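You operate a simulated robot arm through the tools that you are given. There is no shell and no other tool. Be economical: measure what you need, move in short steps, check, and stop when the job is done.

You run a simulated robot arm. Do the job below in one go: nothing can be reset, and whatever is moved stays where it is left.

JOB
Zero the press counter, then cap the pipe in the slider.
Fine: the yellow button zeroes it, once; slider in, one stroke, so that the display ends at 1 pcs; draw the slider out, stand the pipe on the black tray, leave the press on. Set down upright: what you pick out.

It is judged by the outcome, as a careful person would: the job done as asked, and still so three seconds after it is handed in. It fails if anything else is knocked over, pushed out of place, dropped, spilled or broken. Lids that push on must go on centred and level and be pressed home; caps that screw on are set level and turned clockwise until they are tight.

ROBOT AND FRAMES
A 7-joint arm with a two-finger gripper on a trunk, on a base that drives. Base frame: it is fixed to the floor where the robot stands at the start and does not move with it; the origin is under the middle of the robot, x ahead of it, y to its left, z up; the surface under the hand at the start is at about z = 80. Lengths are in cm, angles in rad, forces in N, time in s.
With the tool pointing down near the work surface it reaches from about 30 to 74 cm from the robot's upright axis, wherever it stands. Its first joint turns from -2.897 to 2.897 rad. Places, roughly: back button of the valve block [70, -100, 80]; back dial of the valve block [70, -90, 80]; blue short pipe with a yellow cap (4x4x5 cm) [60, 0, 80]; blue tester button [70, -70, 80]; front button of the valve block [50, -100, 80]; front dial of the valve block [50, -90, 80]; green tester button [70, -60, 80]; grey short pipe with a yellow cap (4x4x5 cm) [50, 0, 80]; middle button of the valve block [60, -100, 80]; middle dial of the valve block [60, -90, 80]; press slider [60, 0, 80]; press switch [60, -20, 80]; red press button [60, 10, 90]; tester clamp [50, -70, 90]; tester dial [70, -40, 90]; tester switch [70, -30, 80]. Payload 2.94 kg.
The tool frame sits at the grasp point between the pads (the TCP): z along the fingers, y along the line on which they close. The tips reach 3 cm beyond it. The gripper opens to 13.8 cm. The gripper's body begins 10.9 cm behind the TCP.
Orientation is that of the tool frame in the base frame, as a unit quaternion [w, x, y, z]. With the fingers straight down and closing along the base's y, the tool's x points along the base's -x, its y along +y and its z along -z.

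CONTROLS
- The arm moves only by the tool drive_tool. Its argument "plan" is a list of rows, each a list of 6 numbers: the shift along the tool's x, y, z in units of 50 mm (1.0 is 50 mm), then the turn, a rotation vector about the tool's x, y, z in units of 4 degrees (1.0 is 4 degrees). In form: [[x, y, z, ax, ay, az], ...]. A call has 1 to 8 rows; each row shifts and turns the commanded pose from where the row before left it, along the tool's axes as they then stand. "gripper" is the finger opening in cm, from 0 to 13.8, set as the call begins (left out, the last holds). A call with a number of a shift or a turn outside -1 to 1 is refused whole. Each row takes 0.2 s and may step no farther than 5 cm and 0.15 rad from the row before; otherwise, or with a gripper value out of range, the whole call is refused. A pose out of reach is approached as far as the arm can. The call stops where the force on the tool passes 40 N (or 10 N more than at its start, if that is more) or the arm is blocked; 0.2 s more then pass. The fingers move at their own pace and stop on an object; they squeeze with about 35 N. The grip force told is the motor's: it shows also when the fingers shut on nothing. Time passes only in rows, and 0.2 s behind the last, so rows that do not move let the fingers close. It gives the time, the measured TCP pose, the force on the tool (base axes), the opening and the grip force at its end, in the units of the frame above (readings bear some noise), with the torque about the TCP (base axes, N m) and any sound that the robot's microphone picked up, and new pictures: "views" is both (left out), scene, wrist or none.
- Cameras (640 x 400 px; columns grow to the right, rows downward): "scene" is now at [-1.67, 8.18, 156.21]; the picture's right is [-0.58, -0.81, 0.00], its down [-0.50, 0.36, -0.79] and it looks along [0.64, -0.46, -0.62] (base axes); focal length 292 px, centre (320, 200). "wrist" rides on the gripper at [7.1, 1.9, -14.6] in the tool frame; the picture's right is [-0.26, 0.97, 0.00], its down [-0.85, -0.23, -0.48] and it looks along [-0.46, -0.12, 0.88] (tool axes); focal length 280 px, centre (320, 200). There is no depth. A picture from a camera that has moved, and an enlarged one, comes with that camera's place and axes in the base frame and with its lens. The place of the scene camera against the robot may be out by one fixed shift of up to 1.2 cm in any direction.
- slide_trunk(by): slides the trunk up (or, below 0, down) by that many cm; the arm and the scene camera ride with it, the base frame stays. It gives what a move gives, with no picture.
- drive_base(legs): drives the robot by 1 to 6 legs, each [ahead, left, turn to the left] in cm, cm and rad, along the robot's own axes; the way and the turn of a leg run together, so that a leg with both is an arc; at most 150 cm and 3.142 rad a leg. The arm and the cameras ride along, it lands a little off, and it stops where it bumps. It gives what a move gives, and a new picture of the scene camera.
- head_to(pan, tilt): turns the head with the scene camera to pan (to the left, within 1.501 rad either way) and tilt (down, from -0.506 to 1.204), counted from straight ahead of the robot. It gives what a move gives, and a new picture of the scene camera.
- inspect(camera, box): a new picture of the part [left, top, right, bottom] of that camera's present view, enlarged. No time passes.
- close_job(): hands the job in; it is judged then, once.

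Work in short steps. Places have to be worked out from the pictures, the camera data and where the tool is seen: move nearer, look again, correct. Check each grasp and each placing, and mend what went wrong. You have 120 turns and 260 pictures in all, those below and enlarged ones among them. Open the gripper and draw the arm clear of the work before you hand the job in, unless the task says otherwise; then end with one line.

The tools are called after "Request:" by a JSON object that holds its "name" and its "arguments". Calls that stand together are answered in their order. drive_tool: Moves the arm, as the interface text tells. Its arguments: {"type":"object","properties":{"plan":{"type":"array","items":{"type":"array","items":{"type":"number"}}},"gripper":{"type":"number"},"views":{"type":"string","enum":["both","scene","wrist","none"]}},"required":["plan"]} The other tools are called the same way: slide_trunk (by) slides the trunk up or down; drive_base (legs) drives the base; head_to (pan, tilt) turns the head that bears the scene camera; inspect (camera, box) takes an enlarged picture of a part of a camera's view; close_job () hands the job in.

At the start:

```text
time_s: 0.0
ee_pos: [43.0, 4.43, 128.12]
orientation: [0.0, 0.0, 1.0, 0.0]
wrist_force: [0.4, -0.8, 0.6]
moment: [0.0, -0.02, -0.01]
grip_width: 13.8
grasp_force: 0.1
trunk travel left (down, up): [-40.0, 5.4]
robot x, y, heading: [-0.07, 0.3, -0.0]
head pan, tilt: [-0.621, 0.663]
```

scene: 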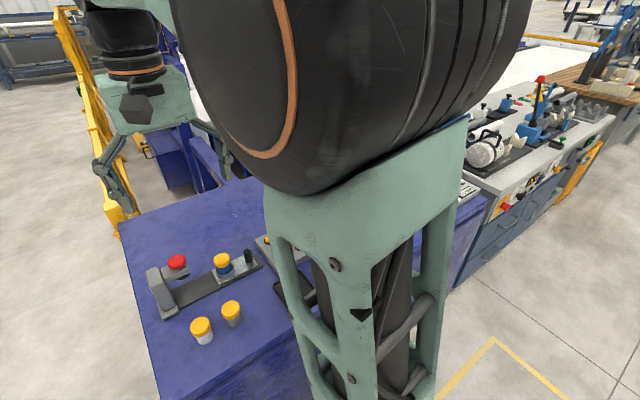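
wrist: 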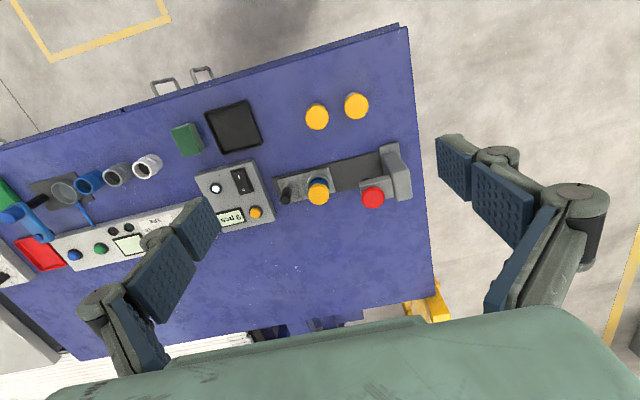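

I take enlarged looks at the press area in the wrist view before moving.

Request:
{"name": "inspect", "arguments": {"camera": "wrist", "box": [160, 70, 440, 245]}}

Request:
{"name": "inspect", "arguments": {"camera": "scene", "box": [120, 220, 320, 345]}}

```text
2.29 times, centred on (300, 158) of wrist
camera zoom: at [35.92, 6.55, 142.65], right [0.26, 0.97, 0.0], down [0.85, -0.23, 0.48], along [0.46, -0.12, -0.88], focal length 641 px, centre (366, 297)
```

zoom: 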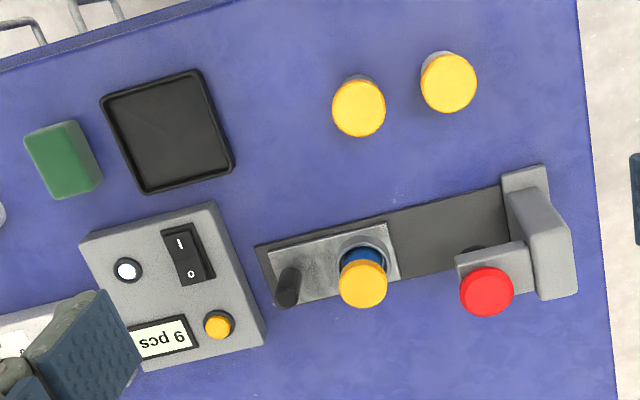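

```text
3.20 times, centred on (220, 282) of scene
camera zoom: at [-1.67, 8.18, 156.21], right [-0.58, -0.81, 0.0], down [-0.5, 0.36, -0.79], along [0.64, -0.46, -0.62], focal length 934 px, centre (640, -64)
```

zoom: 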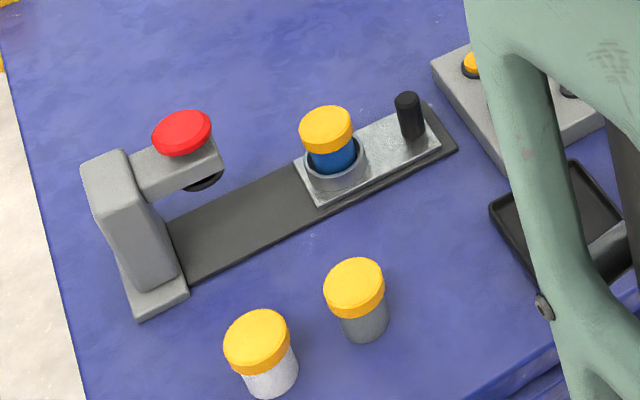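

The display reads 9 pcs. I estimate the yellow button at (66,-18), the handle at (63,-9), the pipe at (63,-1), the red button at (65,10) and the tray at (46,-16). I'll turn the hand 90° so the fingers close along x, and shut the gripper.

Request:
{"name": "drive_tool", "arguments": {"plan": [[0, 0, 0, 0, 0, -1], [0, 0, 0, 0, 0, -1], [0, 0, 0, 0, 0, -1], [0, 0, 0, 0, 0, -1], [0, 0, 0, 0, 0, -1], [0, 0, 0, 0, 0, -1], [0, 0, 0, 0, 0, -1], [0, 0, 0, 0, 0, -1]], "gripper": 0, "views": "none"}}

Request:
{"name": "drive_tool", "arguments": {"plan": [[0, 0, 0, 0, 0, -1], [0, 0, 0, 0, 0, -1], [0, 0, 0, 0, 0, -1], [0, 0, 0, 0, 0, -1], [0, 0, 0, 0, 0, -1], [0, 0, 0, 0, 0, -1], [0, 0, 0, 0, 0, -1], [0, 0, 0, 0, 0, -1]], "views": "none"}}

Request:
{"name": "drive_tool", "arguments": {"plan": [[0, 0, 0, 0, 0, -1], [0, 0, 0, 0, 0, -1], [0, 0, 0, 0, 0, -1], [0, 0, 0, 0, 0, -1], [0, 0, 0, 0, 0, -1], [0, 0, 0, 0, 0, -1], [0, 0, 0, 0, 0, -0.5], [0, 0, 0, 0, 0, 0]], "views": "both"}}

```text
time_s: 1.8
ee_pos: [42.96, 4.57, 128.19]
orientation: [0.0, -0.275, 0.961, 0.0]
wrist_force: [-0.1, -0.4, 0.4]
moment: [-0.03, -0.01, -0.01]
grip_width: 0.0
grasp_force: 28.6
trunk travel left (down, up): [-40.0, 5.4]
robot x, y, heading: [-0.04, -0.0, -0.0]
head pan, tilt: [-0.621, 0.663]
```

```text
time_s: 3.6
ee_pos: [43.08, 4.51, 128.12]
orientation: [0.0, -0.531, 0.847, 0.001]
wrist_force: [0.0, 0.5, 0.5]
moment: [-0.02, 0.0, 0.0]
grip_width: 0.01
grasp_force: 28.5
trunk travel left (down, up): [-40.0, 5.4]
robot x, y, heading: [-0.03, -0.02, -0.006]
head pan, tilt: [-0.621, 0.663]
```

```text
time_s: 5.4
ee_pos: [43.03, 4.55, 128.0]
orientation: [0.0, 0.707, -0.707, 0.001]
wrist_force: [-1.7, -0.2, 0.4]
moment: [-0.04, 0.0, -0.01]
grip_width: 0.0
grasp_force: 28.4
trunk travel left (down, up): [-40.0, 5.4]
robot x, y, heading: [-0.11, -0.3, -0.004]
head pan, tilt: [-0.621, 0.663]
camera scene: at [-1.67, 8.18, 156.21], right [-0.58, -0.81, 0.0], down [-0.5, 0.36, -0.79], along [0.64, -0.46, -0.62], focal length 292 px, centre (320, 200)
camera wrist: at [41.11, -2.46, 142.68], right [-0.97, 0.26, 0.0], down [0.23, 0.85, 0.48], along [0.12, 0.46, -0.88], focal length 280 px, centre (320, 200)
```

scene: 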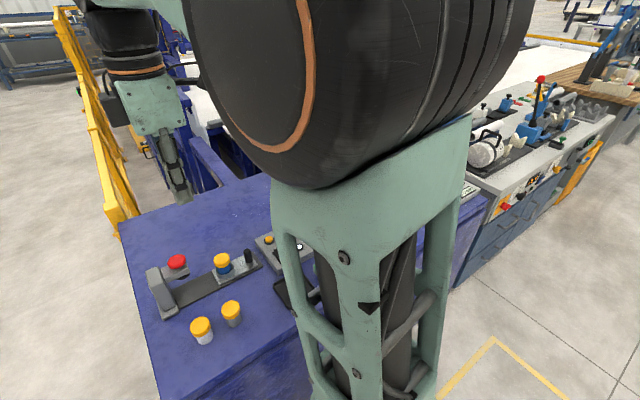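
wrist: 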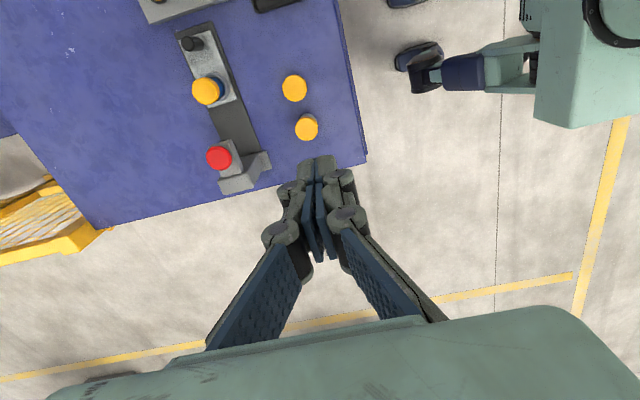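

The turn is done. Next I move over the yellow button, staying high.

Request:
{"name": "drive_tool", "arguments": {"plan": [[0.64, -0.66, 0, 0, 0, 0], [0.64, -0.66, 0, 0, 0, 0], [0.64, -0.66, 0, 0, 0, 0], [0.64, -0.66, 0, 0, 0, 0], [0.64, -0.66, 0, 0, 0, 0], [0.64, -0.66, 0, 0, 0, 0], [0.64, -0.66, 0, 0, 0, 0]], "views": "none"}}

Request:
{"name": "drive_tool", "arguments": {"plan": [[0, 0, 1, 0, 0, 0], [0, 0, 1, 0, 0, 0], [0, 0, 1, 0, 0, 0], [0, 0, 1, 0, 0, 0], [0, 0, 1, 0, 0, 0], [0, 0, 0.6, 0, 0, 0]]}}

```text
time_s: 7.0
ee_pos: [62.12, -13.9, 127.95]
orientation: [0.0, -0.707, 0.707, 0.0]
wrist_force: [1.0, -0.1, 0.1]
moment: [0.03, 0.05, 0.01]
grip_width: 0.02
grasp_force: 28.0
out of reach, approached as far as the arm can: row 6, 7
trunk travel left (down, up): [-40.0, 5.4]
robot x, y, heading: [-0.04, 0.23, 0.002]
head pan, tilt: [-0.621, 0.663]
```

```text
time_s: 8.4
ee_pos: [61.86, -14.05, 100.23]
orientation: [0.001, 0.707, -0.707, 0.0]
wrist_force: [-0.4, 0.1, -0.2]
moment: [-0.01, -0.02, 0.01]
grip_width: 0.02
grasp_force: 27.5
trunk travel left (down, up): [-40.0, 5.4]
robot x, y, heading: [0.17, 0.05, 0.003]
head pan, tilt: [-0.621, 0.663]
camera scene: at [-1.64, 8.17, 156.22], right [-0.58, -0.81, 0.0], down [-0.5, 0.36, -0.79], along [0.64, -0.46, -0.62], focal length 292 px, centre (320, 200)
camera wrist: at [59.96, -21.01, 114.79], right [-0.96, 0.26, 0.0], down [0.23, 0.85, 0.48], along [0.13, 0.46, -0.88], focal length 280 px, centre (320, 200)
```

scene: 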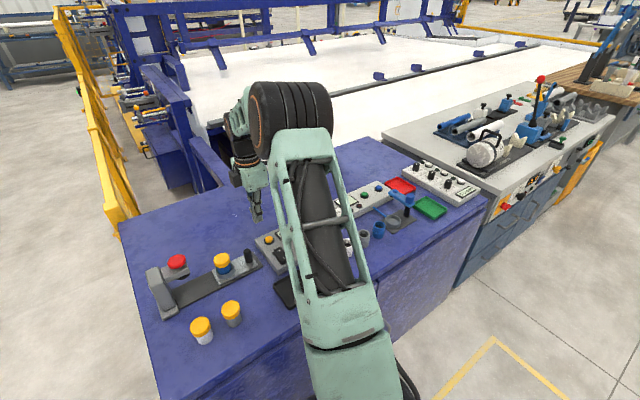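
wrist: 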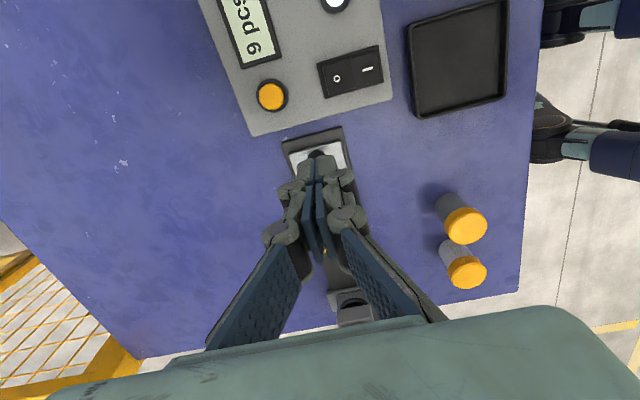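

The yellow button again works out at (66.3,-18.0). I move over it and down to 91.

Request:
{"name": "drive_tool", "arguments": {"plan": [[0.4, -0.44, 0.3, 0, 0, 0], [0.39, -0.44, 0.4, 0, 0, 0], [0, 0, 0.6, 0, 0, 0], [0, 0, 0.5, 0, 0, 0], [0, 0, 0, 0, 0, 0]]}}

```text
time_s: 9.6
ee_pos: [66.38, -17.81, 91.2]
orientation: [-0.001, 0.707, -0.707, 0.0]
wrist_force: [0.1, -0.2, -0.8]
moment: [-0.03, -0.02, 0.01]
grip_width: 0.0
grasp_force: 28.3
trunk travel left (down, up): [-40.0, 5.4]
robot x, y, heading: [-0.06, 0.09, -0.002]
head pan, tilt: [-0.621, 0.663]
camera scene: at [-1.66, 8.17, 156.21], right [-0.58, -0.81, 0.0], down [-0.5, 0.36, -0.79], along [0.64, -0.46, -0.62], focal length 292 px, centre (320, 200)
camera wrist: at [64.41, -24.72, 105.8], right [-0.96, 0.26, 0.0], down [0.23, 0.85, 0.48], along [0.12, 0.46, -0.88], focal length 280 px, centre (320, 200)
```

scene: 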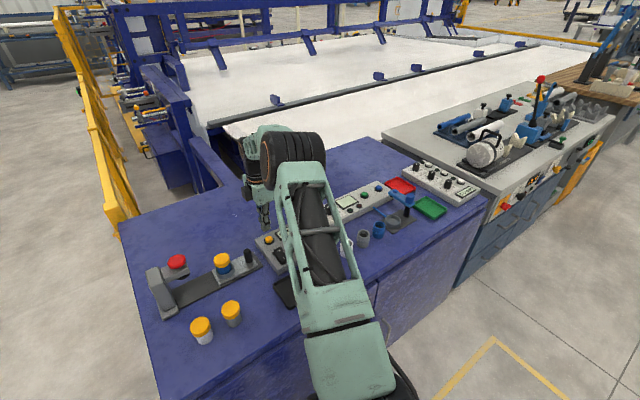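
wrist: 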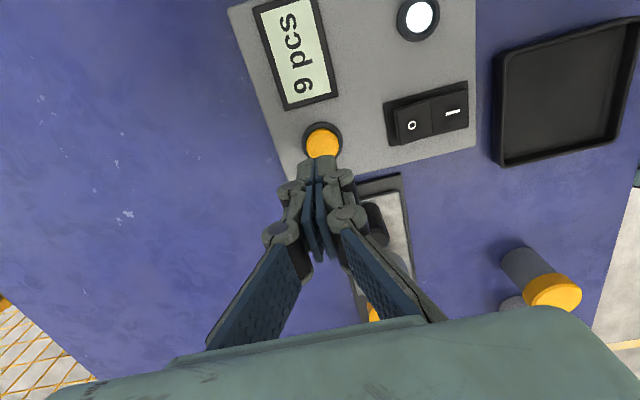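

The button is right below, at (66.0,-18.0). I descend to just above it.

Request:
{"name": "drive_tool", "arguments": {"plan": [[0.04, 0.06, 0.2, 0, 0, 0], [0, 0, 0.2, 0, 0, 0], [0, 0, 0.2, 0, 0, 0], [0, 0, 0.1, 0, 0, 0], [0, 0, 0.1, 0, 0, 0]], "views": "wrist"}}

```text
time_s: 10.8
ee_pos: [66.18, -18.09, 87.22]
orientation: [0.0, -0.707, 0.707, 0.0]
wrist_force: [0.8, -0.2, 0.6]
moment: [0.0, 0.01, -0.01]
grip_width: 0.0
grasp_force: 28.2
trunk travel left (down, up): [-40.0, 5.4]
robot x, y, heading: [0.04, -0.08, -0.006]
head pan, tilt: [-0.621, 0.663]
camera wrist: at [64.2, -25.02, 101.79], right [-0.97, 0.26, 0.0], down [0.23, 0.85, 0.48], along [0.12, 0.46, -0.88], focal length 280 px, centre (320, 200)
```

wrist: 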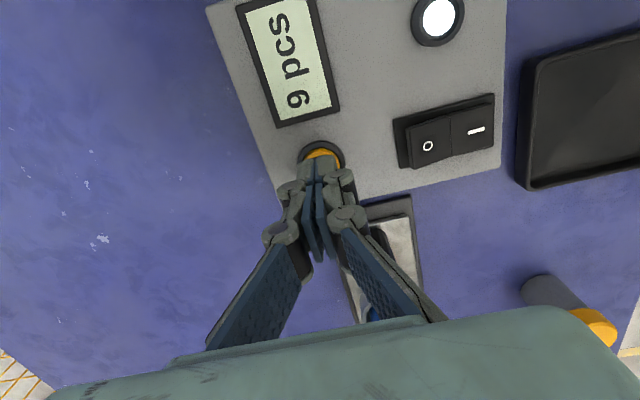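

I press on in small steps until there is contact.

Request:
{"name": "drive_tool", "arguments": {"plan": [[0, 0, 0.06, 0, 0, 0], [0, 0, 0.06, 0, 0, 0], [0, 0, 0.06, 0, 0, 0], [0, 0, 0.06, 0, 0, 0]], "views": "wrist"}}

```text
time_s: 11.8
ee_pos: [66.14, -18.08, 86.28]
orientation: [-0.001, 0.707, -0.707, 0.002]
wrist_force: [1.8, -0.9, 11.6]
moment: [-0.01, -0.09, -0.02]
grip_width: 0.59
grasp_force: 28.3
trunk travel left (down, up): [-40.0, 5.4]
robot x, y, heading: [-0.1, -0.2, 0.002]
head pan, tilt: [-0.621, 0.663]
heard: click
camera wrist: at [64.07, -25.01, 100.88], right [-0.96, 0.26, -0.01], down [0.23, 0.85, 0.48], along [0.13, 0.46, -0.88], focal length 280 px, centre (320, 200)
```

wrist: 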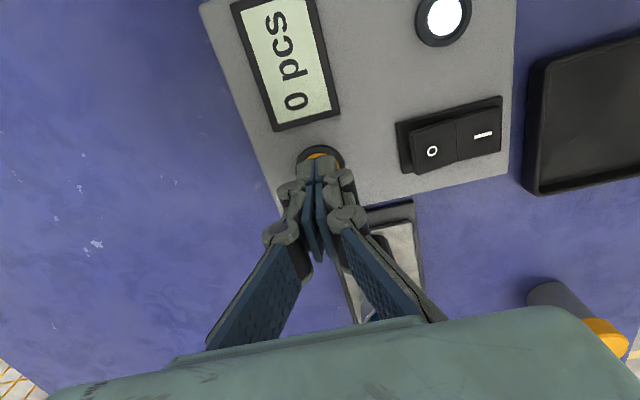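

It clicked and the display reads 0 pcs. I lift straight up and look towards the slider handle.

Request:
{"name": "drive_tool", "arguments": {"plan": [[0, 0, -0.3, 0, 0, 0], [0, 0, -0.7, 0, 0, 0], [0, 0, -0.8, 0, 0, 0], [0, 0, -0.8, 0, 0, 0], [0.5, 0.4, 0, 0, 0, 0], [0, 0, 0, 0, 0, 0]], "gripper": 0, "views": "wrist"}}

```text
time_s: 13.2
ee_pos: [64.11, -20.55, 99.09]
orientation: [0.0, -0.707, 0.707, 0.0]
wrist_force: [0.8, -0.4, 0.5]
moment: [-0.03, 0.01, 0.03]
grip_width: 0.01
grasp_force: 28.4
trunk travel left (down, up): [-40.0, 5.4]
robot x, y, heading: [-0.33, 0.09, -0.004]
head pan, tilt: [-0.621, 0.663]
camera wrist: at [62.19, -27.52, 113.68], right [-0.97, 0.26, 0.0], down [0.23, 0.85, 0.48], along [0.12, 0.46, -0.88], focal length 280 px, centre (320, 200)
```

wrist: 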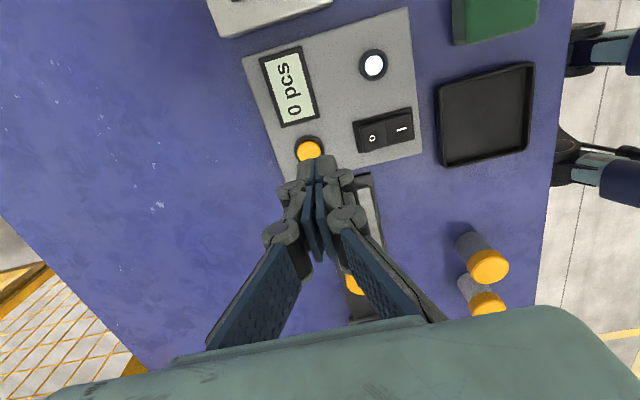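

The handle is hidden behind the fingers. I open to 5 cm and shift to get a clear view of it.

Request:
{"name": "drive_tool", "arguments": {"plan": [[-0.3, 0.1, 0, 0, 0, 0], [-0.3, 0.1, 0, 0, 0, 0], [0, 0, 0, 0, 0, 0]], "gripper": 6, "views": "both"}}

Request:
{"name": "inspect", "arguments": {"camera": "scene", "box": [140, 220, 300, 320]}}

```text
time_s: 14.0
ee_pos: [63.08, -17.51, 99.14]
orientation: [0.001, -0.707, 0.707, 0.0]
wrist_force: [-0.4, 0.0, -0.1]
moment: [0.0, -0.05, -0.02]
grip_width: 6.01
grasp_force: 0.1
trunk travel left (down, up): [-40.0, 5.4]
robot x, y, heading: [0.53, 0.64, -0.0]
head pan, tilt: [-0.621, 0.663]
camera scene: at [-1.67, 8.17, 156.21], right [-0.58, -0.81, 0.0], down [-0.5, 0.36, -0.79], along [0.64, -0.46, -0.62], focal length 292 px, centre (320, 200)
camera wrist: at [61.17, -24.47, 113.69], right [-0.97, 0.26, 0.0], down [0.23, 0.85, 0.48], along [0.12, 0.46, -0.88], focal length 280 px, centre (320, 200)
```

scene: 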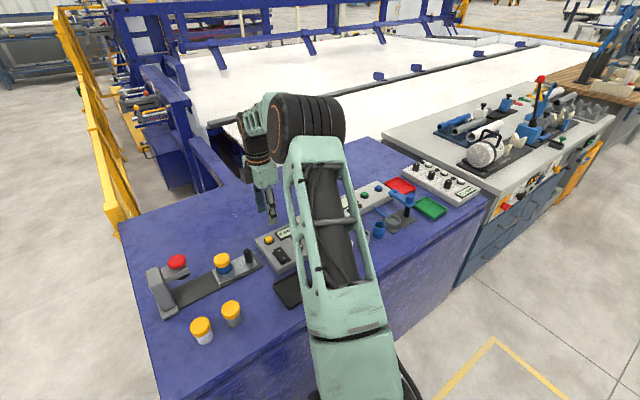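
wrist: 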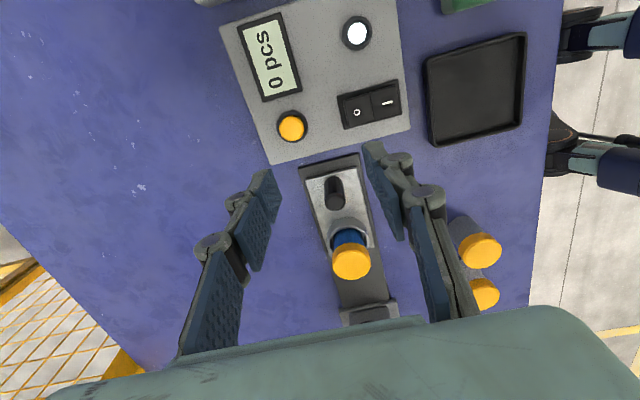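

```text
4.00 times, centred on (220, 270) of scene
camera zoom: at [-1.67, 8.17, 156.21], right [-0.58, -0.81, 0.0], down [-0.5, 0.36, -0.79], along [0.64, -0.46, -0.62], focal length 1168 px, centre (720, -80)
```

zoom: 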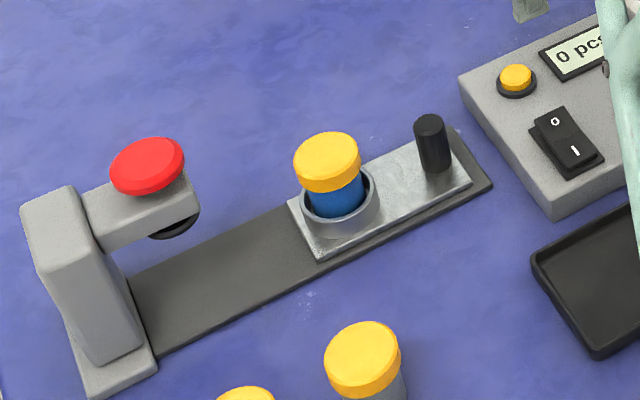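

The handle works out at (63.2,-10.1), top about z 87. I move over it and down partway to check alignment.

Request:
{"name": "drive_tool", "arguments": {"plan": [[-0.74, -0.01, 0, 0, 0, 0], [-0.74, -0.01, 0, 0, 0, 0], [0, 0, 0.5, 0, 0, 0], [0, 0, 0.5, 0, 0, 0], [0, 0, 0, 0, 0, 0]], "views": "wrist"}}

Request:
{"name": "inspect", "arguments": {"camera": "scene", "box": [140, 190, 300, 290]}}

```text
time_s: 15.2
ee_pos: [63.23, -10.08, 94.0]
orientation: [0.0, 0.707, -0.707, 0.0]
wrist_force: [0.0, -0.6, -0.5]
moment: [-0.01, -0.01, 0.0]
grip_width: 6.01
grasp_force: 0.0
trunk travel left (down, up): [-40.0, 5.4]
robot x, y, heading: [-0.12, 0.31, 0.004]
head pan, tilt: [-0.621, 0.663]
camera wrist: at [61.25, -17.02, 108.6], right [-0.97, 0.26, 0.0], down [0.23, 0.85, 0.48], along [0.12, 0.46, -0.88], focal length 280 px, centre (320, 200)
```

wrist: 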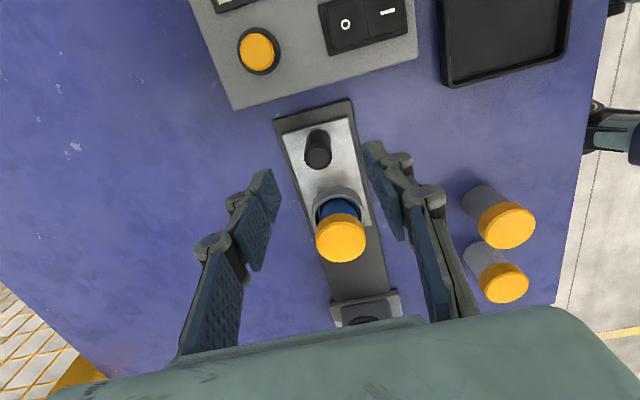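

```text
4.00 times, centred on (220, 240) of scene
camera zoom: at [-1.67, 8.18, 156.21], right [-0.58, -0.81, 0.0], down [-0.5, 0.36, -0.79], along [0.64, -0.46, -0.61], focal length 1168 px, centre (720, 40)
```

zoom: 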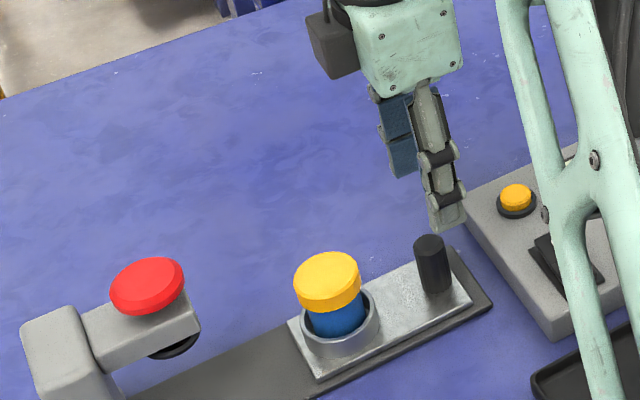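

The handle is centred between the fingers at about (63.35,-9.6). I shift 5 mm and go down over it.

Request:
{"name": "drive_tool", "arguments": {"plan": [[-0.09, -0.02, 0.4, 0, 0, 0], [0, 0, 0.4, 0, 0, 0], [0, 0, 0.4, 0, 0, 0], [0, 0, 0.3, 0, 0, 0], [0, 0, 0.15, 0, 0, 0], [0, 0, 0, 0, 0, 0]], "views": "wrist"}}

Request:
{"name": "inspect", "arguments": {"camera": "scene", "box": [140, 190, 300, 290]}}

```text
time_s: 16.6
ee_pos: [63.27, -9.42, 85.84]
orientation: [0.0, -0.707, 0.707, 0.0]
wrist_force: [0.0, 0.3, 0.1]
moment: [0.02, 0.0, -0.03]
grip_width: 5.99
grasp_force: 0.0
trunk travel left (down, up): [-40.0, 5.4]
robot x, y, heading: [-0.13, -0.05, -0.002]
head pan, tilt: [-0.621, 0.663]
camera wrist: at [61.36, -16.55, 100.36], right [-0.96, 0.26, 0.0], down [0.23, 0.85, 0.48], along [0.12, 0.46, -0.88], focal length 280 px, centre (320, 200)
```

wrist: 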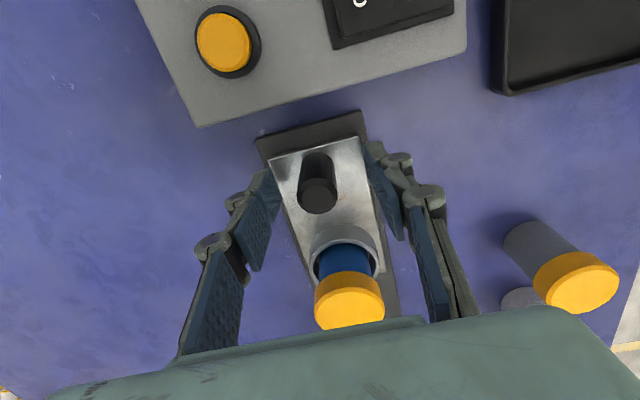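

```text
4.00 times, centred on (220, 240) of scene
camera zoom: at [-1.67, 8.18, 156.21], right [-0.58, -0.81, 0.0], down [-0.5, 0.36, -0.79], along [0.64, -0.46, -0.62], focal length 1168 px, centre (720, 40)
```

zoom: 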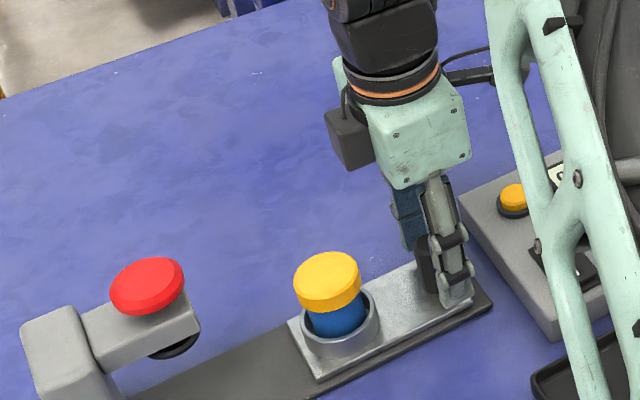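

The fingers straddle the handle. I close on it.

Request:
{"name": "drive_tool", "arguments": {"plan": [[0, 0, 0, 0, 0, 0], [0, 0, 0, 0, 0, 0], [0, 0, 0, 0, 0, 0], [0, 0, 0, 0, 0, 0]], "gripper": 0, "views": "wrist"}}

```text
time_s: 17.6
ee_pos: [63.55, -9.61, 85.77]
orientation: [-0.001, 0.707, -0.707, 0.001]
wrist_force: [13.7, -0.6, -2.6]
moment: [-0.03, -0.41, -0.02]
grip_width: 2.31
grasp_force: 45.1
trunk travel left (down, up): [-40.0, 5.4]
robot x, y, heading: [0.08, 0.0, -0.002]
head pan, tilt: [-0.621, 0.663]
camera wrist: at [61.55, -16.54, 100.36], right [-0.97, 0.26, 0.0], down [0.23, 0.85, 0.48], along [0.13, 0.46, -0.88], focal length 280 px, centre (320, 200)
```

wrist: 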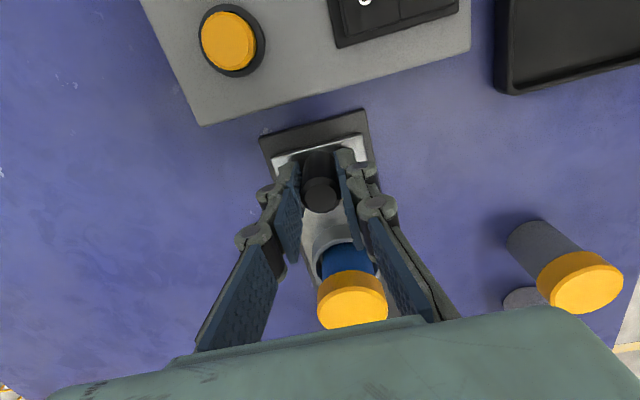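

Gripped at 2.3 cm, with a 14 N sideways pull. I relieve it with 3 mm to +x and slide slowly towards the press.

Request:
{"name": "drive_tool", "arguments": {"plan": [[0, -0.06, 0, 0, 0, 0], [-0.06, 0, 0, 0, 0, 0], [-0.12, 0, 0, 0, 0, 0], [-0.12, 0, 0, 0, 0, 0], [-0.12, 0, 0, 0, 0, 0], [-0.12, 0, 0, 0, 0, 0], [-0.06, 0, 0, 0, 0, 0]], "views": "wrist"}}

Request:
{"name": "inspect", "arguments": {"camera": "scene", "box": [140, 190, 300, 290]}}

```text
time_s: 19.2
ee_pos: [63.53, -6.58, 85.83]
orientation: [0.0, -0.707, 0.707, 0.001]
wrist_force: [5.8, -0.5, 2.4]
moment: [-0.22, -0.17, 0.03]
grip_width: 2.34
grasp_force: 44.5
trunk travel left (down, up): [-40.0, 5.4]
robot x, y, heading: [0.3, -0.05, 0.0]
head pan, tilt: [-0.621, 0.663]
camera wrist: at [61.62, -13.57, 100.37], right [-0.97, 0.26, 0.0], down [0.23, 0.85, 0.48], along [0.12, 0.46, -0.88], focal length 280 px, centre (320, 200)
```

wrist: 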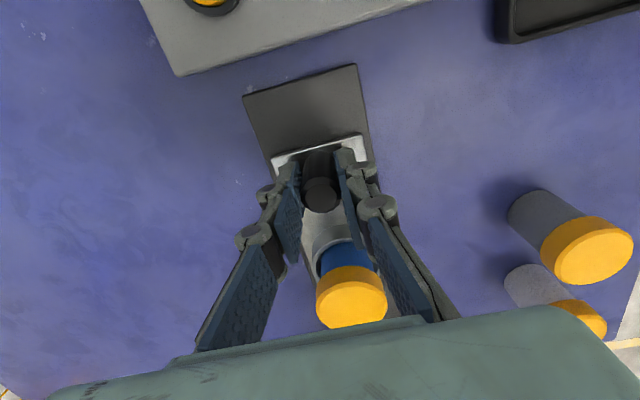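

```text
4.00 times, centred on (220, 240) of scene
camera zoom: at [-1.65, 8.18, 156.21], right [-0.58, -0.81, 0.0], down [-0.5, 0.36, -0.79], along [0.64, -0.46, -0.62], focal length 1168 px, centre (720, 40)
```

zoom: 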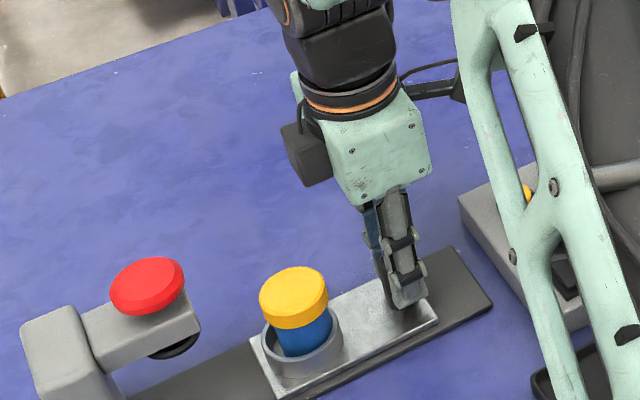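

The slider moves freely and the pipe rides upright. I continue 4 cm.

Request:
{"name": "drive_tool", "arguments": {"plan": [[-0.06, 0, 0, 0, 0, 0], [-0.12, 0, 0, 0, 0, 0], [-0.12, 0, 0, 0, 0, 0], [-0.12, 0, 0, 0, 0, 0], [-0.12, 0, 0, 0, 0, 0], [-0.12, 0, 0, 0, 0, 0], [-0.12, 0, 0, 0, 0, 0], [-0.06, 0, 0, 0, 0, 0]], "views": "wrist"}}

Request:
{"name": "inspect", "arguments": {"camera": "scene", "box": [120, 190, 280, 290]}}

```text
time_s: 21.0
ee_pos: [63.44, -2.34, 85.78]
orientation: [0.0, 0.707, -0.707, 0.0]
wrist_force: [1.2, -0.2, 5.0]
moment: [-0.17, -0.02, -0.02]
grip_width: 2.34
grasp_force: 45.4
trunk travel left (down, up): [-40.0, 5.4]
robot x, y, heading: [-0.1, 0.24, 0.002]
head pan, tilt: [-0.621, 0.663]
camera wrist: at [61.6, -9.39, 100.37], right [-0.97, 0.26, 0.0], down [0.23, 0.85, 0.48], along [0.12, 0.46, -0.88], focal length 280 px, centre (320, 200)
```

wrist: 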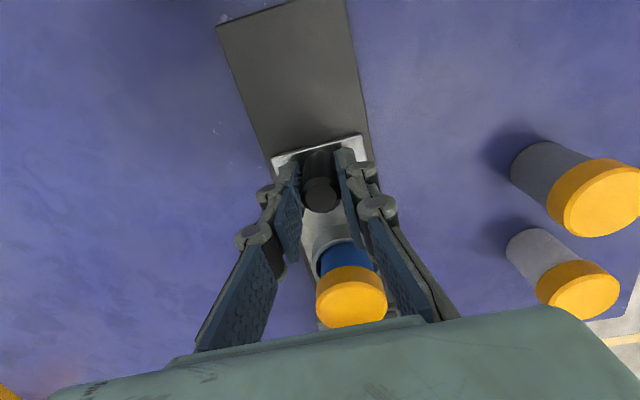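

```text
4.00 times, centred on (200, 240) of scene
camera zoom: at [-1.72, 8.18, 156.21], right [-0.58, -0.81, 0.0], down [-0.5, 0.36, -0.79], along [0.64, -0.46, -0.61], focal length 1168 px, centre (800, 40)
```

zoom: 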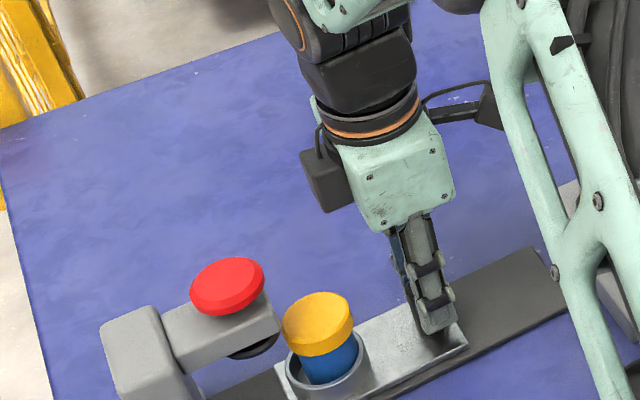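

About 4 cm remain. I slide another 1.5 cm and check that the cap clears under the press head.

Request:
{"name": "drive_tool", "arguments": {"plan": [[-0.05, 0, 0, 0, 0, 0], [-0.1, 0, 0, 0, 0, 0], [-0.1, 0, 0, 0, 0, 0], [-0.05, 0, 0, 0, 0, 0], [0, 0, 0, 0, 0, 0]], "views": "none"}}

Request:
{"name": "inspect", "arguments": {"camera": "scene", "box": [135, 230, 231, 290]}}

```text
time_s: 22.2
ee_pos: [63.54, -0.94, 85.65]
orientation: [0.001, -0.707, 0.707, 0.0]
wrist_force: [1.7, -0.9, 1.5]
moment: [-0.05, -0.06, 0.01]
grip_width: 2.33
grasp_force: 45.7
trunk travel left (down, up): [-40.0, 5.4]
robot x, y, heading: [-0.24, -0.33, -0.003]
head pan, tilt: [-0.621, 0.663]
```

```text
6.67 times, centred on (183, 260) of scene
camera zoom: at [-1.67, 8.17, 156.21], right [-0.58, -0.81, 0.0], down [-0.5, 0.36, -0.79], along [0.64, -0.46, -0.62], focal length 1946 px, centre (1233, -200)
```

zoom: 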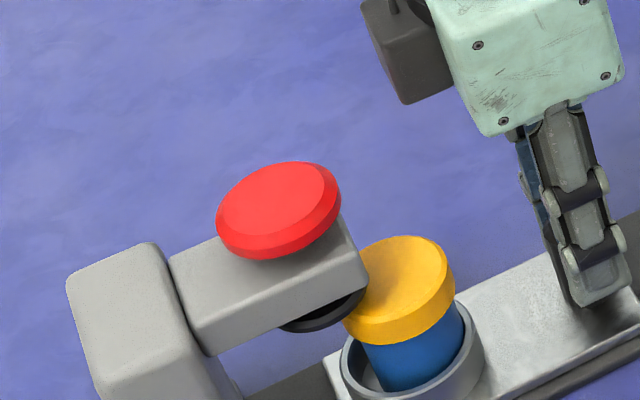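

The cap is going under the head with clearance. I continue in 1 cm chunks, watching the force.

Request:
{"name": "drive_tool", "arguments": {"plan": [[-0.06, 0, 0, 0, 0, 0], [-0.08, 0, 0, 0, 0, 0], [-0.06, 0, 0, 0, 0, 0], [0, 0, 0, 0, 0, 0]], "views": "none"}}

Request:
{"name": "inspect", "arguments": {"camera": "scene", "box": [135, 230, 231, 290]}}

```text
time_s: 23.2
ee_pos: [63.58, 0.04, 85.8]
orientation: [0.0, 0.707, -0.707, 0.0]
wrist_force: [3.1, -1.0, -0.5]
moment: [-0.03, -0.09, -0.1]
grip_width: 2.32
grasp_force: 45.1
trunk travel left (down, up): [-40.0, 5.4]
robot x, y, heading: [0.12, 0.19, 0.001]
head pan, tilt: [-0.621, 0.663]
```

```text
6.67 times, centred on (183, 260) of scene
camera zoom: at [-1.63, 8.17, 156.21], right [-0.58, -0.81, 0.0], down [-0.5, 0.36, -0.79], along [0.64, -0.46, -0.62], focal length 1946 px, centre (1233, -200)
```

zoom: 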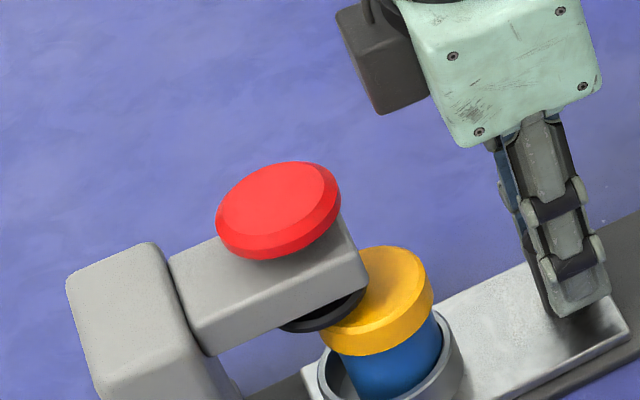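

No contact yet, so I continue another 1 cm.

Request:
{"name": "drive_tool", "arguments": {"plan": [[-0.06, 0, 0, 0, 0, 0], [-0.08, 0, 0, 0, 0, 0], [-0.06, 0, 0, 0, 0, 0], [0, 0, 0, 0, 0, 0]], "views": "none"}}

Request:
{"name": "inspect", "arguments": {"camera": "scene", "box": [135, 230, 231, 290]}}

```text
time_s: 24.2
ee_pos: [63.41, 1.08, 85.78]
orientation: [0.0, 0.707, -0.707, -0.001]
wrist_force: [2.4, 3.6, -2.4]
moment: [-0.19, -0.04, 0.03]
grip_width: 2.34
grasp_force: 44.9
trunk travel left (down, up): [-40.0, 5.4]
robot x, y, heading: [0.09, -0.14, -0.003]
head pan, tilt: [-0.621, 0.663]
```

```text
6.67 times, centred on (183, 260) of scene
camera zoom: at [-1.62, 8.22, 156.21], right [-0.58, -0.81, 0.0], down [-0.5, 0.36, -0.79], along [0.64, -0.46, -0.62], focal length 1946 px, centre (1233, -200)
```

zoom: 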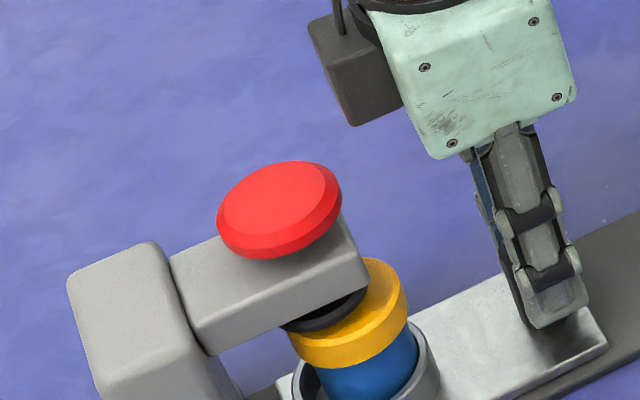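

Still sliding cleanly. I take a further 1 cm, slower, feeling for the stop.

Request:
{"name": "drive_tool", "arguments": {"plan": [[-0.05, 0, 0, 0, 0, 0], [-0.05, 0, 0, 0, 0, 0], [-0.05, 0, 0, 0, 0, 0], [-0.05, 0, 0, 0, 0, 0], [0, 0, 0, 0, 0, 0]], "views": "none"}}

Request:
{"name": "inspect", "arguments": {"camera": "scene", "box": [135, 230, 231, 290]}}

```text
time_s: 25.4
ee_pos: [63.56, 1.43, 85.83]
orientation: [-0.002, -0.706, 0.708, 0.0]
wrist_force: [-0.2, -20.1, -2.9]
moment: [-0.54, 0.0, -0.15]
grip_width: 2.33
grasp_force: 45.2
trunk travel left (down, up): [-40.0, 5.4]
robot x, y, heading: [0.12, -0.1, -0.003]
head pan, tilt: [-0.621, 0.663]
```

```text
6.67 times, centred on (183, 260) of scene
camera zoom: at [-1.64, 7.94, 156.23], right [-0.58, -0.81, 0.0], down [-0.5, 0.36, -0.79], along [0.64, -0.46, -0.62], focal length 1946 px, centre (1233, -200)
```

zoom: 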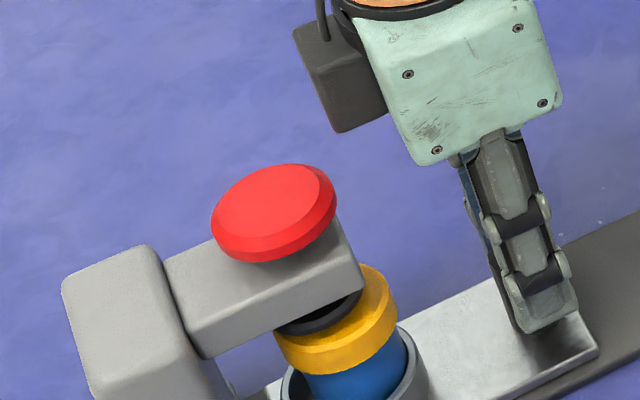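

It has reached its end stop at 20 N after 11 cm of travel, so the pipe should be under the head. I open the fingers and rise.

Request:
{"name": "drive_tool", "arguments": {"plan": [[0.04, 0, 0, 0, 0, 0], [0, 0, 0, 0, 0, 0], [0, 0, 0, 0, 0, 0], [0, 0, 0, 0, 0, 0]], "gripper": 5, "views": "none"}}

Request:
{"name": "drive_tool", "arguments": {"plan": [[0, 0, -0.5, 0, 0, 0], [0, 0, -0.7, 0, 0, 0], [0, 0, -0.8, 0, 0, 0], [0, 0, -0.8, 0, 0, 0], [0.6, 0, 0, 0, 0, 0], [0, 0, 0, 0, 0, 0]], "views": "both"}}

Request:
{"name": "inspect", "arguments": {"camera": "scene", "box": [120, 220, 248, 300]}}

```text
time_s: 26.4
ee_pos: [63.49, 1.79, 85.74]
orientation: [-0.001, 0.707, -0.707, 0.0]
wrist_force: [0.0, -0.4, 0.0]
moment: [0.0, 0.0, 0.0]
grip_width: 4.96
grasp_force: 0.1
trunk travel left (down, up): [-40.0, 5.4]
robot x, y, heading: [0.01, -0.08, -0.001]
head pan, tilt: [-0.621, 0.663]
```

```text
time_s: 27.8
ee_pos: [63.58, -1.16, 99.95]
orientation: [0.001, -0.707, 0.708, 0.0]
wrist_force: [-0.4, -0.1, 0.1]
moment: [0.04, -0.04, 0.02]
grip_width: 5.04
grasp_force: 0.1
trunk travel left (down, up): [-40.0, 5.4]
robot x, y, heading: [-0.17, -0.16, 0.002]
head pan, tilt: [-0.621, 0.663]
camera scene: at [-1.66, 8.17, 156.21], right [-0.58, -0.81, 0.0], down [-0.5, 0.36, -0.79], along [0.64, -0.46, -0.62], focal length 292 px, centre (320, 200)
camera wrist: at [61.64, -8.25, 114.51], right [-0.97, 0.26, 0.0], down [0.23, 0.85, 0.48], along [0.12, 0.46, -0.88], focal length 280 px, centre (320, 200)
```

scene: 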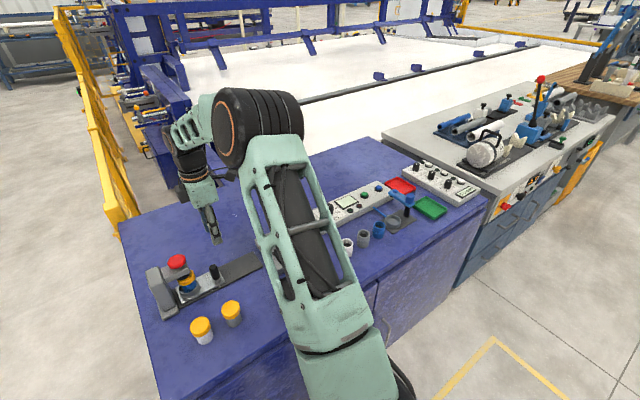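
wrist: 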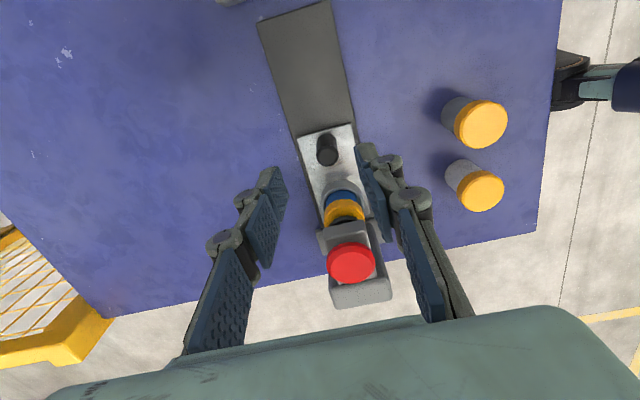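

```text
5.00 times, centred on (184, 260) of scene
camera zoom: at [-1.66, 8.17, 156.21], right [-0.58, -0.81, 0.0], down [-0.5, 0.36, -0.79], along [0.64, -0.46, -0.62], focal length 1460 px, centre (1000, -100)
```

zoom: 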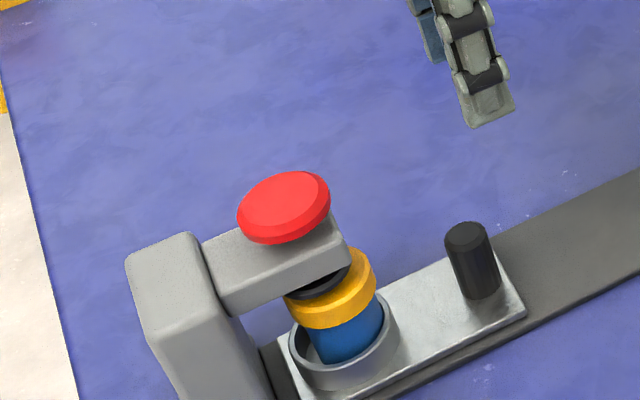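

Before pressing, I check how well the pipe is centred under the head.

Request:
{"name": "inspect", "arguments": {"camera": "wrist", "box": [280, 120, 440, 320]}}

```text
2.00 times, centred on (360, 220) of wrist
camera zoom: at [61.64, -8.25, 114.51], right [-0.97, 0.26, 0.0], down [0.23, 0.85, 0.48], along [0.12, 0.46, -0.88], focal length 561 px, centre (240, 160)
```

zoom: 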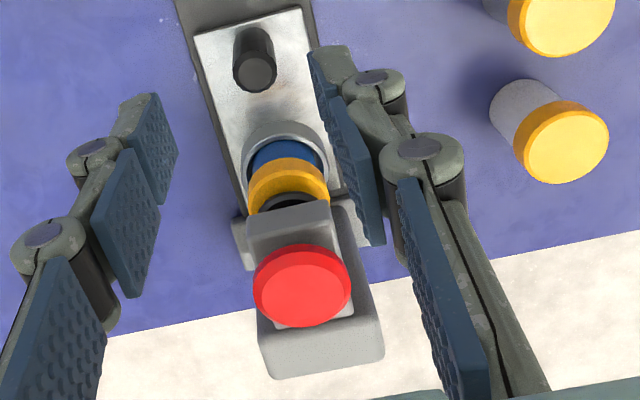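

The cap centre is about (63.1,10.1) and the head centre about (63.3,10.2), so it's well aligned. I close the fingers and go above the red button.

Request:
{"name": "drive_tool", "arguments": {"plan": [[0, 0, -0.5, 0, 0, 0], [-0.6, 0, 0, 0, 0, 0], [-0.8, 0.02, 0, 0, 0, 0], [-0.8, 0.02, 0, 0, 0, 0], [0, 0, 0, 0, 0, 0]], "gripper": 0, "views": "both"}}

Request:
{"name": "inspect", "arguments": {"camera": "scene", "box": [100, 200, 260, 300]}}

```text
time_s: 29.0
ee_pos: [62.97, 9.82, 102.34]
orientation: [0.0, -0.707, 0.707, 0.0]
wrist_force: [-0.1, 0.4, -0.3]
moment: [0.01, 0.01, -0.02]
grip_width: 0.0
grasp_force: 28.1
trunk travel left (down, up): [-40.0, 5.4]
robot x, y, heading: [0.09, 0.14, -0.002]
head pan, tilt: [-0.621, 0.663]
camera scene: at [-1.66, 8.17, 156.21], right [-0.58, -0.81, 0.0], down [-0.5, 0.36, -0.79], along [0.64, -0.46, -0.62], focal length 292 px, centre (320, 200)
camera wrist: at [61.15, 2.84, 116.86], right [-0.96, 0.26, 0.0], down [0.23, 0.85, 0.48], along [0.13, 0.46, -0.88], focal length 280 px, centre (320, 200)
```

scene: 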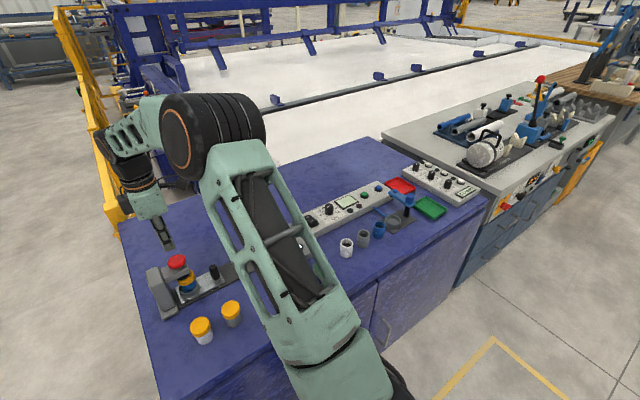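
wrist: 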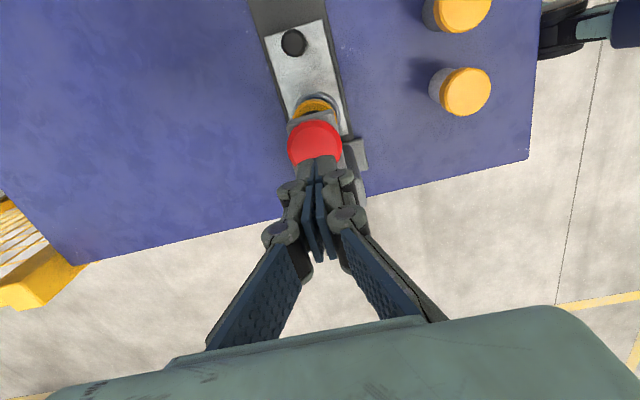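

```text
4.00 times, centred on (180, 250) of scene
camera zoom: at [-1.66, 8.17, 156.21], right [-0.58, -0.81, 0.0], down [-0.5, 0.36, -0.79], along [0.64, -0.46, -0.62], focal length 1168 px, centre (880, 0)
```

zoom: 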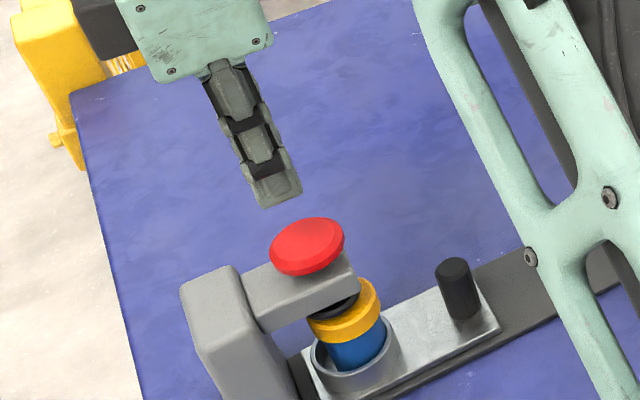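

The red button centre is about (63.5,9.8). I descend towards it.

Request:
{"name": "drive_tool", "arguments": {"plan": [[0, -0.1, 0.3, 0, 0, 0], [0, 0, 0.3, 0, 0, 0], [0, 0, 0.2, 0, 0, 0], [0, 0, 0, 0, 0, 0]], "views": "wrist"}}

Request:
{"name": "inspect", "arguments": {"camera": "scene", "box": [100, 200, 260, 300]}}

```text
time_s: 30.0
ee_pos: [63.85, 9.74, 98.39]
orientation: [0.0, 0.707, -0.707, 0.0]
wrist_force: [0.4, 0.2, 0.5]
moment: [0.02, 0.02, 0.02]
grip_width: 0.0
grasp_force: 27.9
trunk travel left (down, up): [-40.0, 5.4]
robot x, y, heading: [0.18, -0.09, 0.005]
head pan, tilt: [-0.621, 0.663]
camera wrist: at [61.91, 2.8, 112.88], right [-0.97, 0.26, 0.0], down [0.23, 0.85, 0.48], along [0.12, 0.46, -0.88], focal length 280 px, centre (320, 200)
```

wrist: 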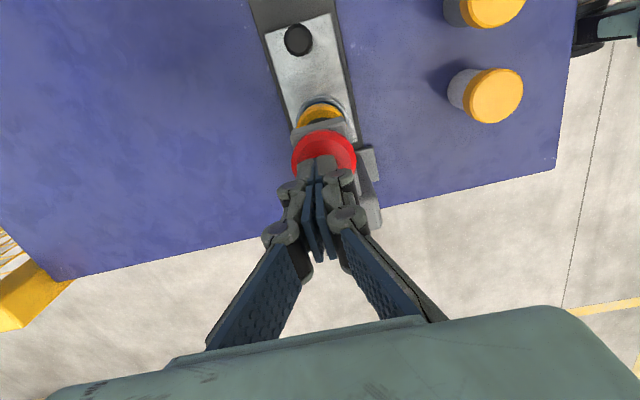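

```text
4.00 times, centred on (180, 250) of scene
camera zoom: at [-1.67, 8.18, 156.21], right [-0.58, -0.81, 0.0], down [-0.5, 0.36, -0.79], along [0.64, -0.46, -0.62], focal length 1168 px, centre (880, 0)
```

zoom: 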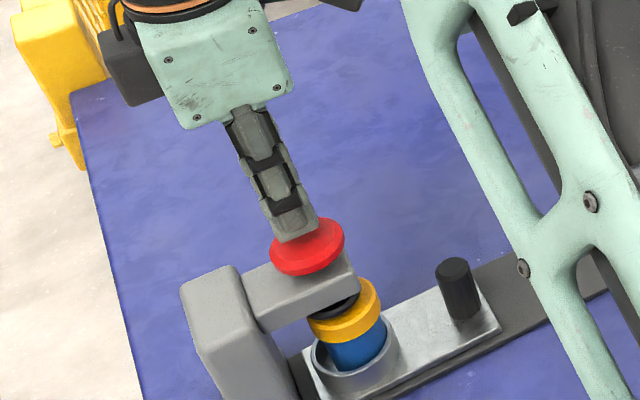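

I nudge 3 mm and press down in 3 mm steps.

Request:
{"name": "drive_tool", "arguments": {"plan": [[0, 0.06, 0.04, 0, 0, 0], [0, 0, 0.06, 0, 0, 0], [0, 0, 0.06, 0, 0, 0], [0, 0, 0.06, 0, 0, 0], [0, 0, 0.06, 0, 0, 0]], "views": "none"}}

Request:
{"name": "inspect", "arguments": {"camera": "scene", "box": [120, 220, 248, 300]}}

```text
time_s: 31.2
ee_pos: [63.66, 9.95, 96.82]
orientation: [0.0, -0.707, 0.707, 0.0]
wrist_force: [0.7, 0.1, 1.4]
moment: [0.04, -0.03, 0.03]
grip_width: 0.58
grasp_force: 28.1
trunk travel left (down, up): [-40.0, 5.4]
robot x, y, heading: [0.01, 0.25, 0.001]
head pan, tilt: [-0.621, 0.663]
```

```text
5.00 times, centred on (184, 260) of scene
camera zoom: at [-1.69, 8.19, 156.22], right [-0.58, -0.81, 0.0], down [-0.5, 0.36, -0.79], along [0.64, -0.46, -0.61], focal length 1460 px, centre (1000, -100)
```

zoom: 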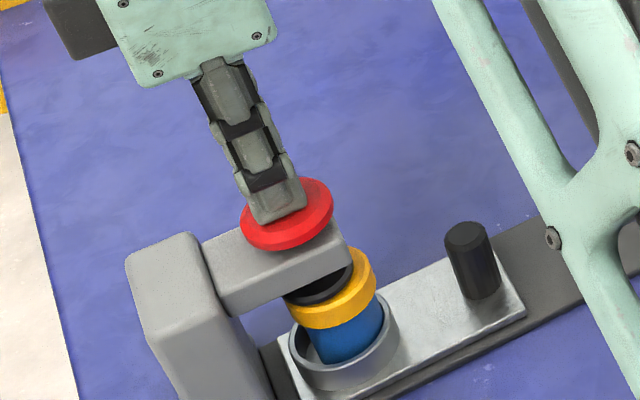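

Contact has started. I press further.

Request:
{"name": "drive_tool", "arguments": {"plan": [[0, 0, 0.06, 0, 0, 0], [0, 0, 0.06, 0, 0, 0], [0, 0, 0.06, 0, 0, 0]], "views": "none"}}

Request:
{"name": "inspect", "arguments": {"camera": "scene", "box": [120, 220, 248, 300]}}

```text
time_s: 32.0
ee_pos: [63.58, 9.89, 95.98]
orientation: [-0.001, 0.707, -0.707, 0.001]
wrist_force: [-0.8, 0.0, 5.9]
moment: [0.0, 0.04, -0.02]
grip_width: 0.61
grasp_force: 28.4
trunk travel left (down, up): [-40.0, 5.4]
robot x, y, heading: [-0.27, -0.33, -0.001]
head pan, tilt: [-0.621, 0.663]
heard: click
```

```text
5.00 times, centred on (184, 260) of scene
camera zoom: at [-1.76, 8.17, 156.22], right [-0.58, -0.81, 0.0], down [-0.5, 0.36, -0.79], along [0.64, -0.46, -0.61], focal length 1460 px, centre (1000, -100)
```

zoom: 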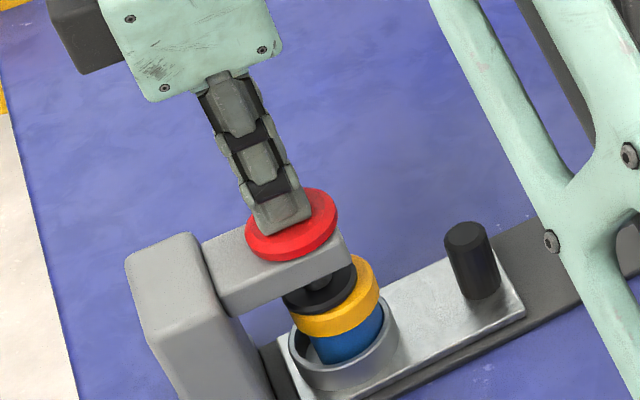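

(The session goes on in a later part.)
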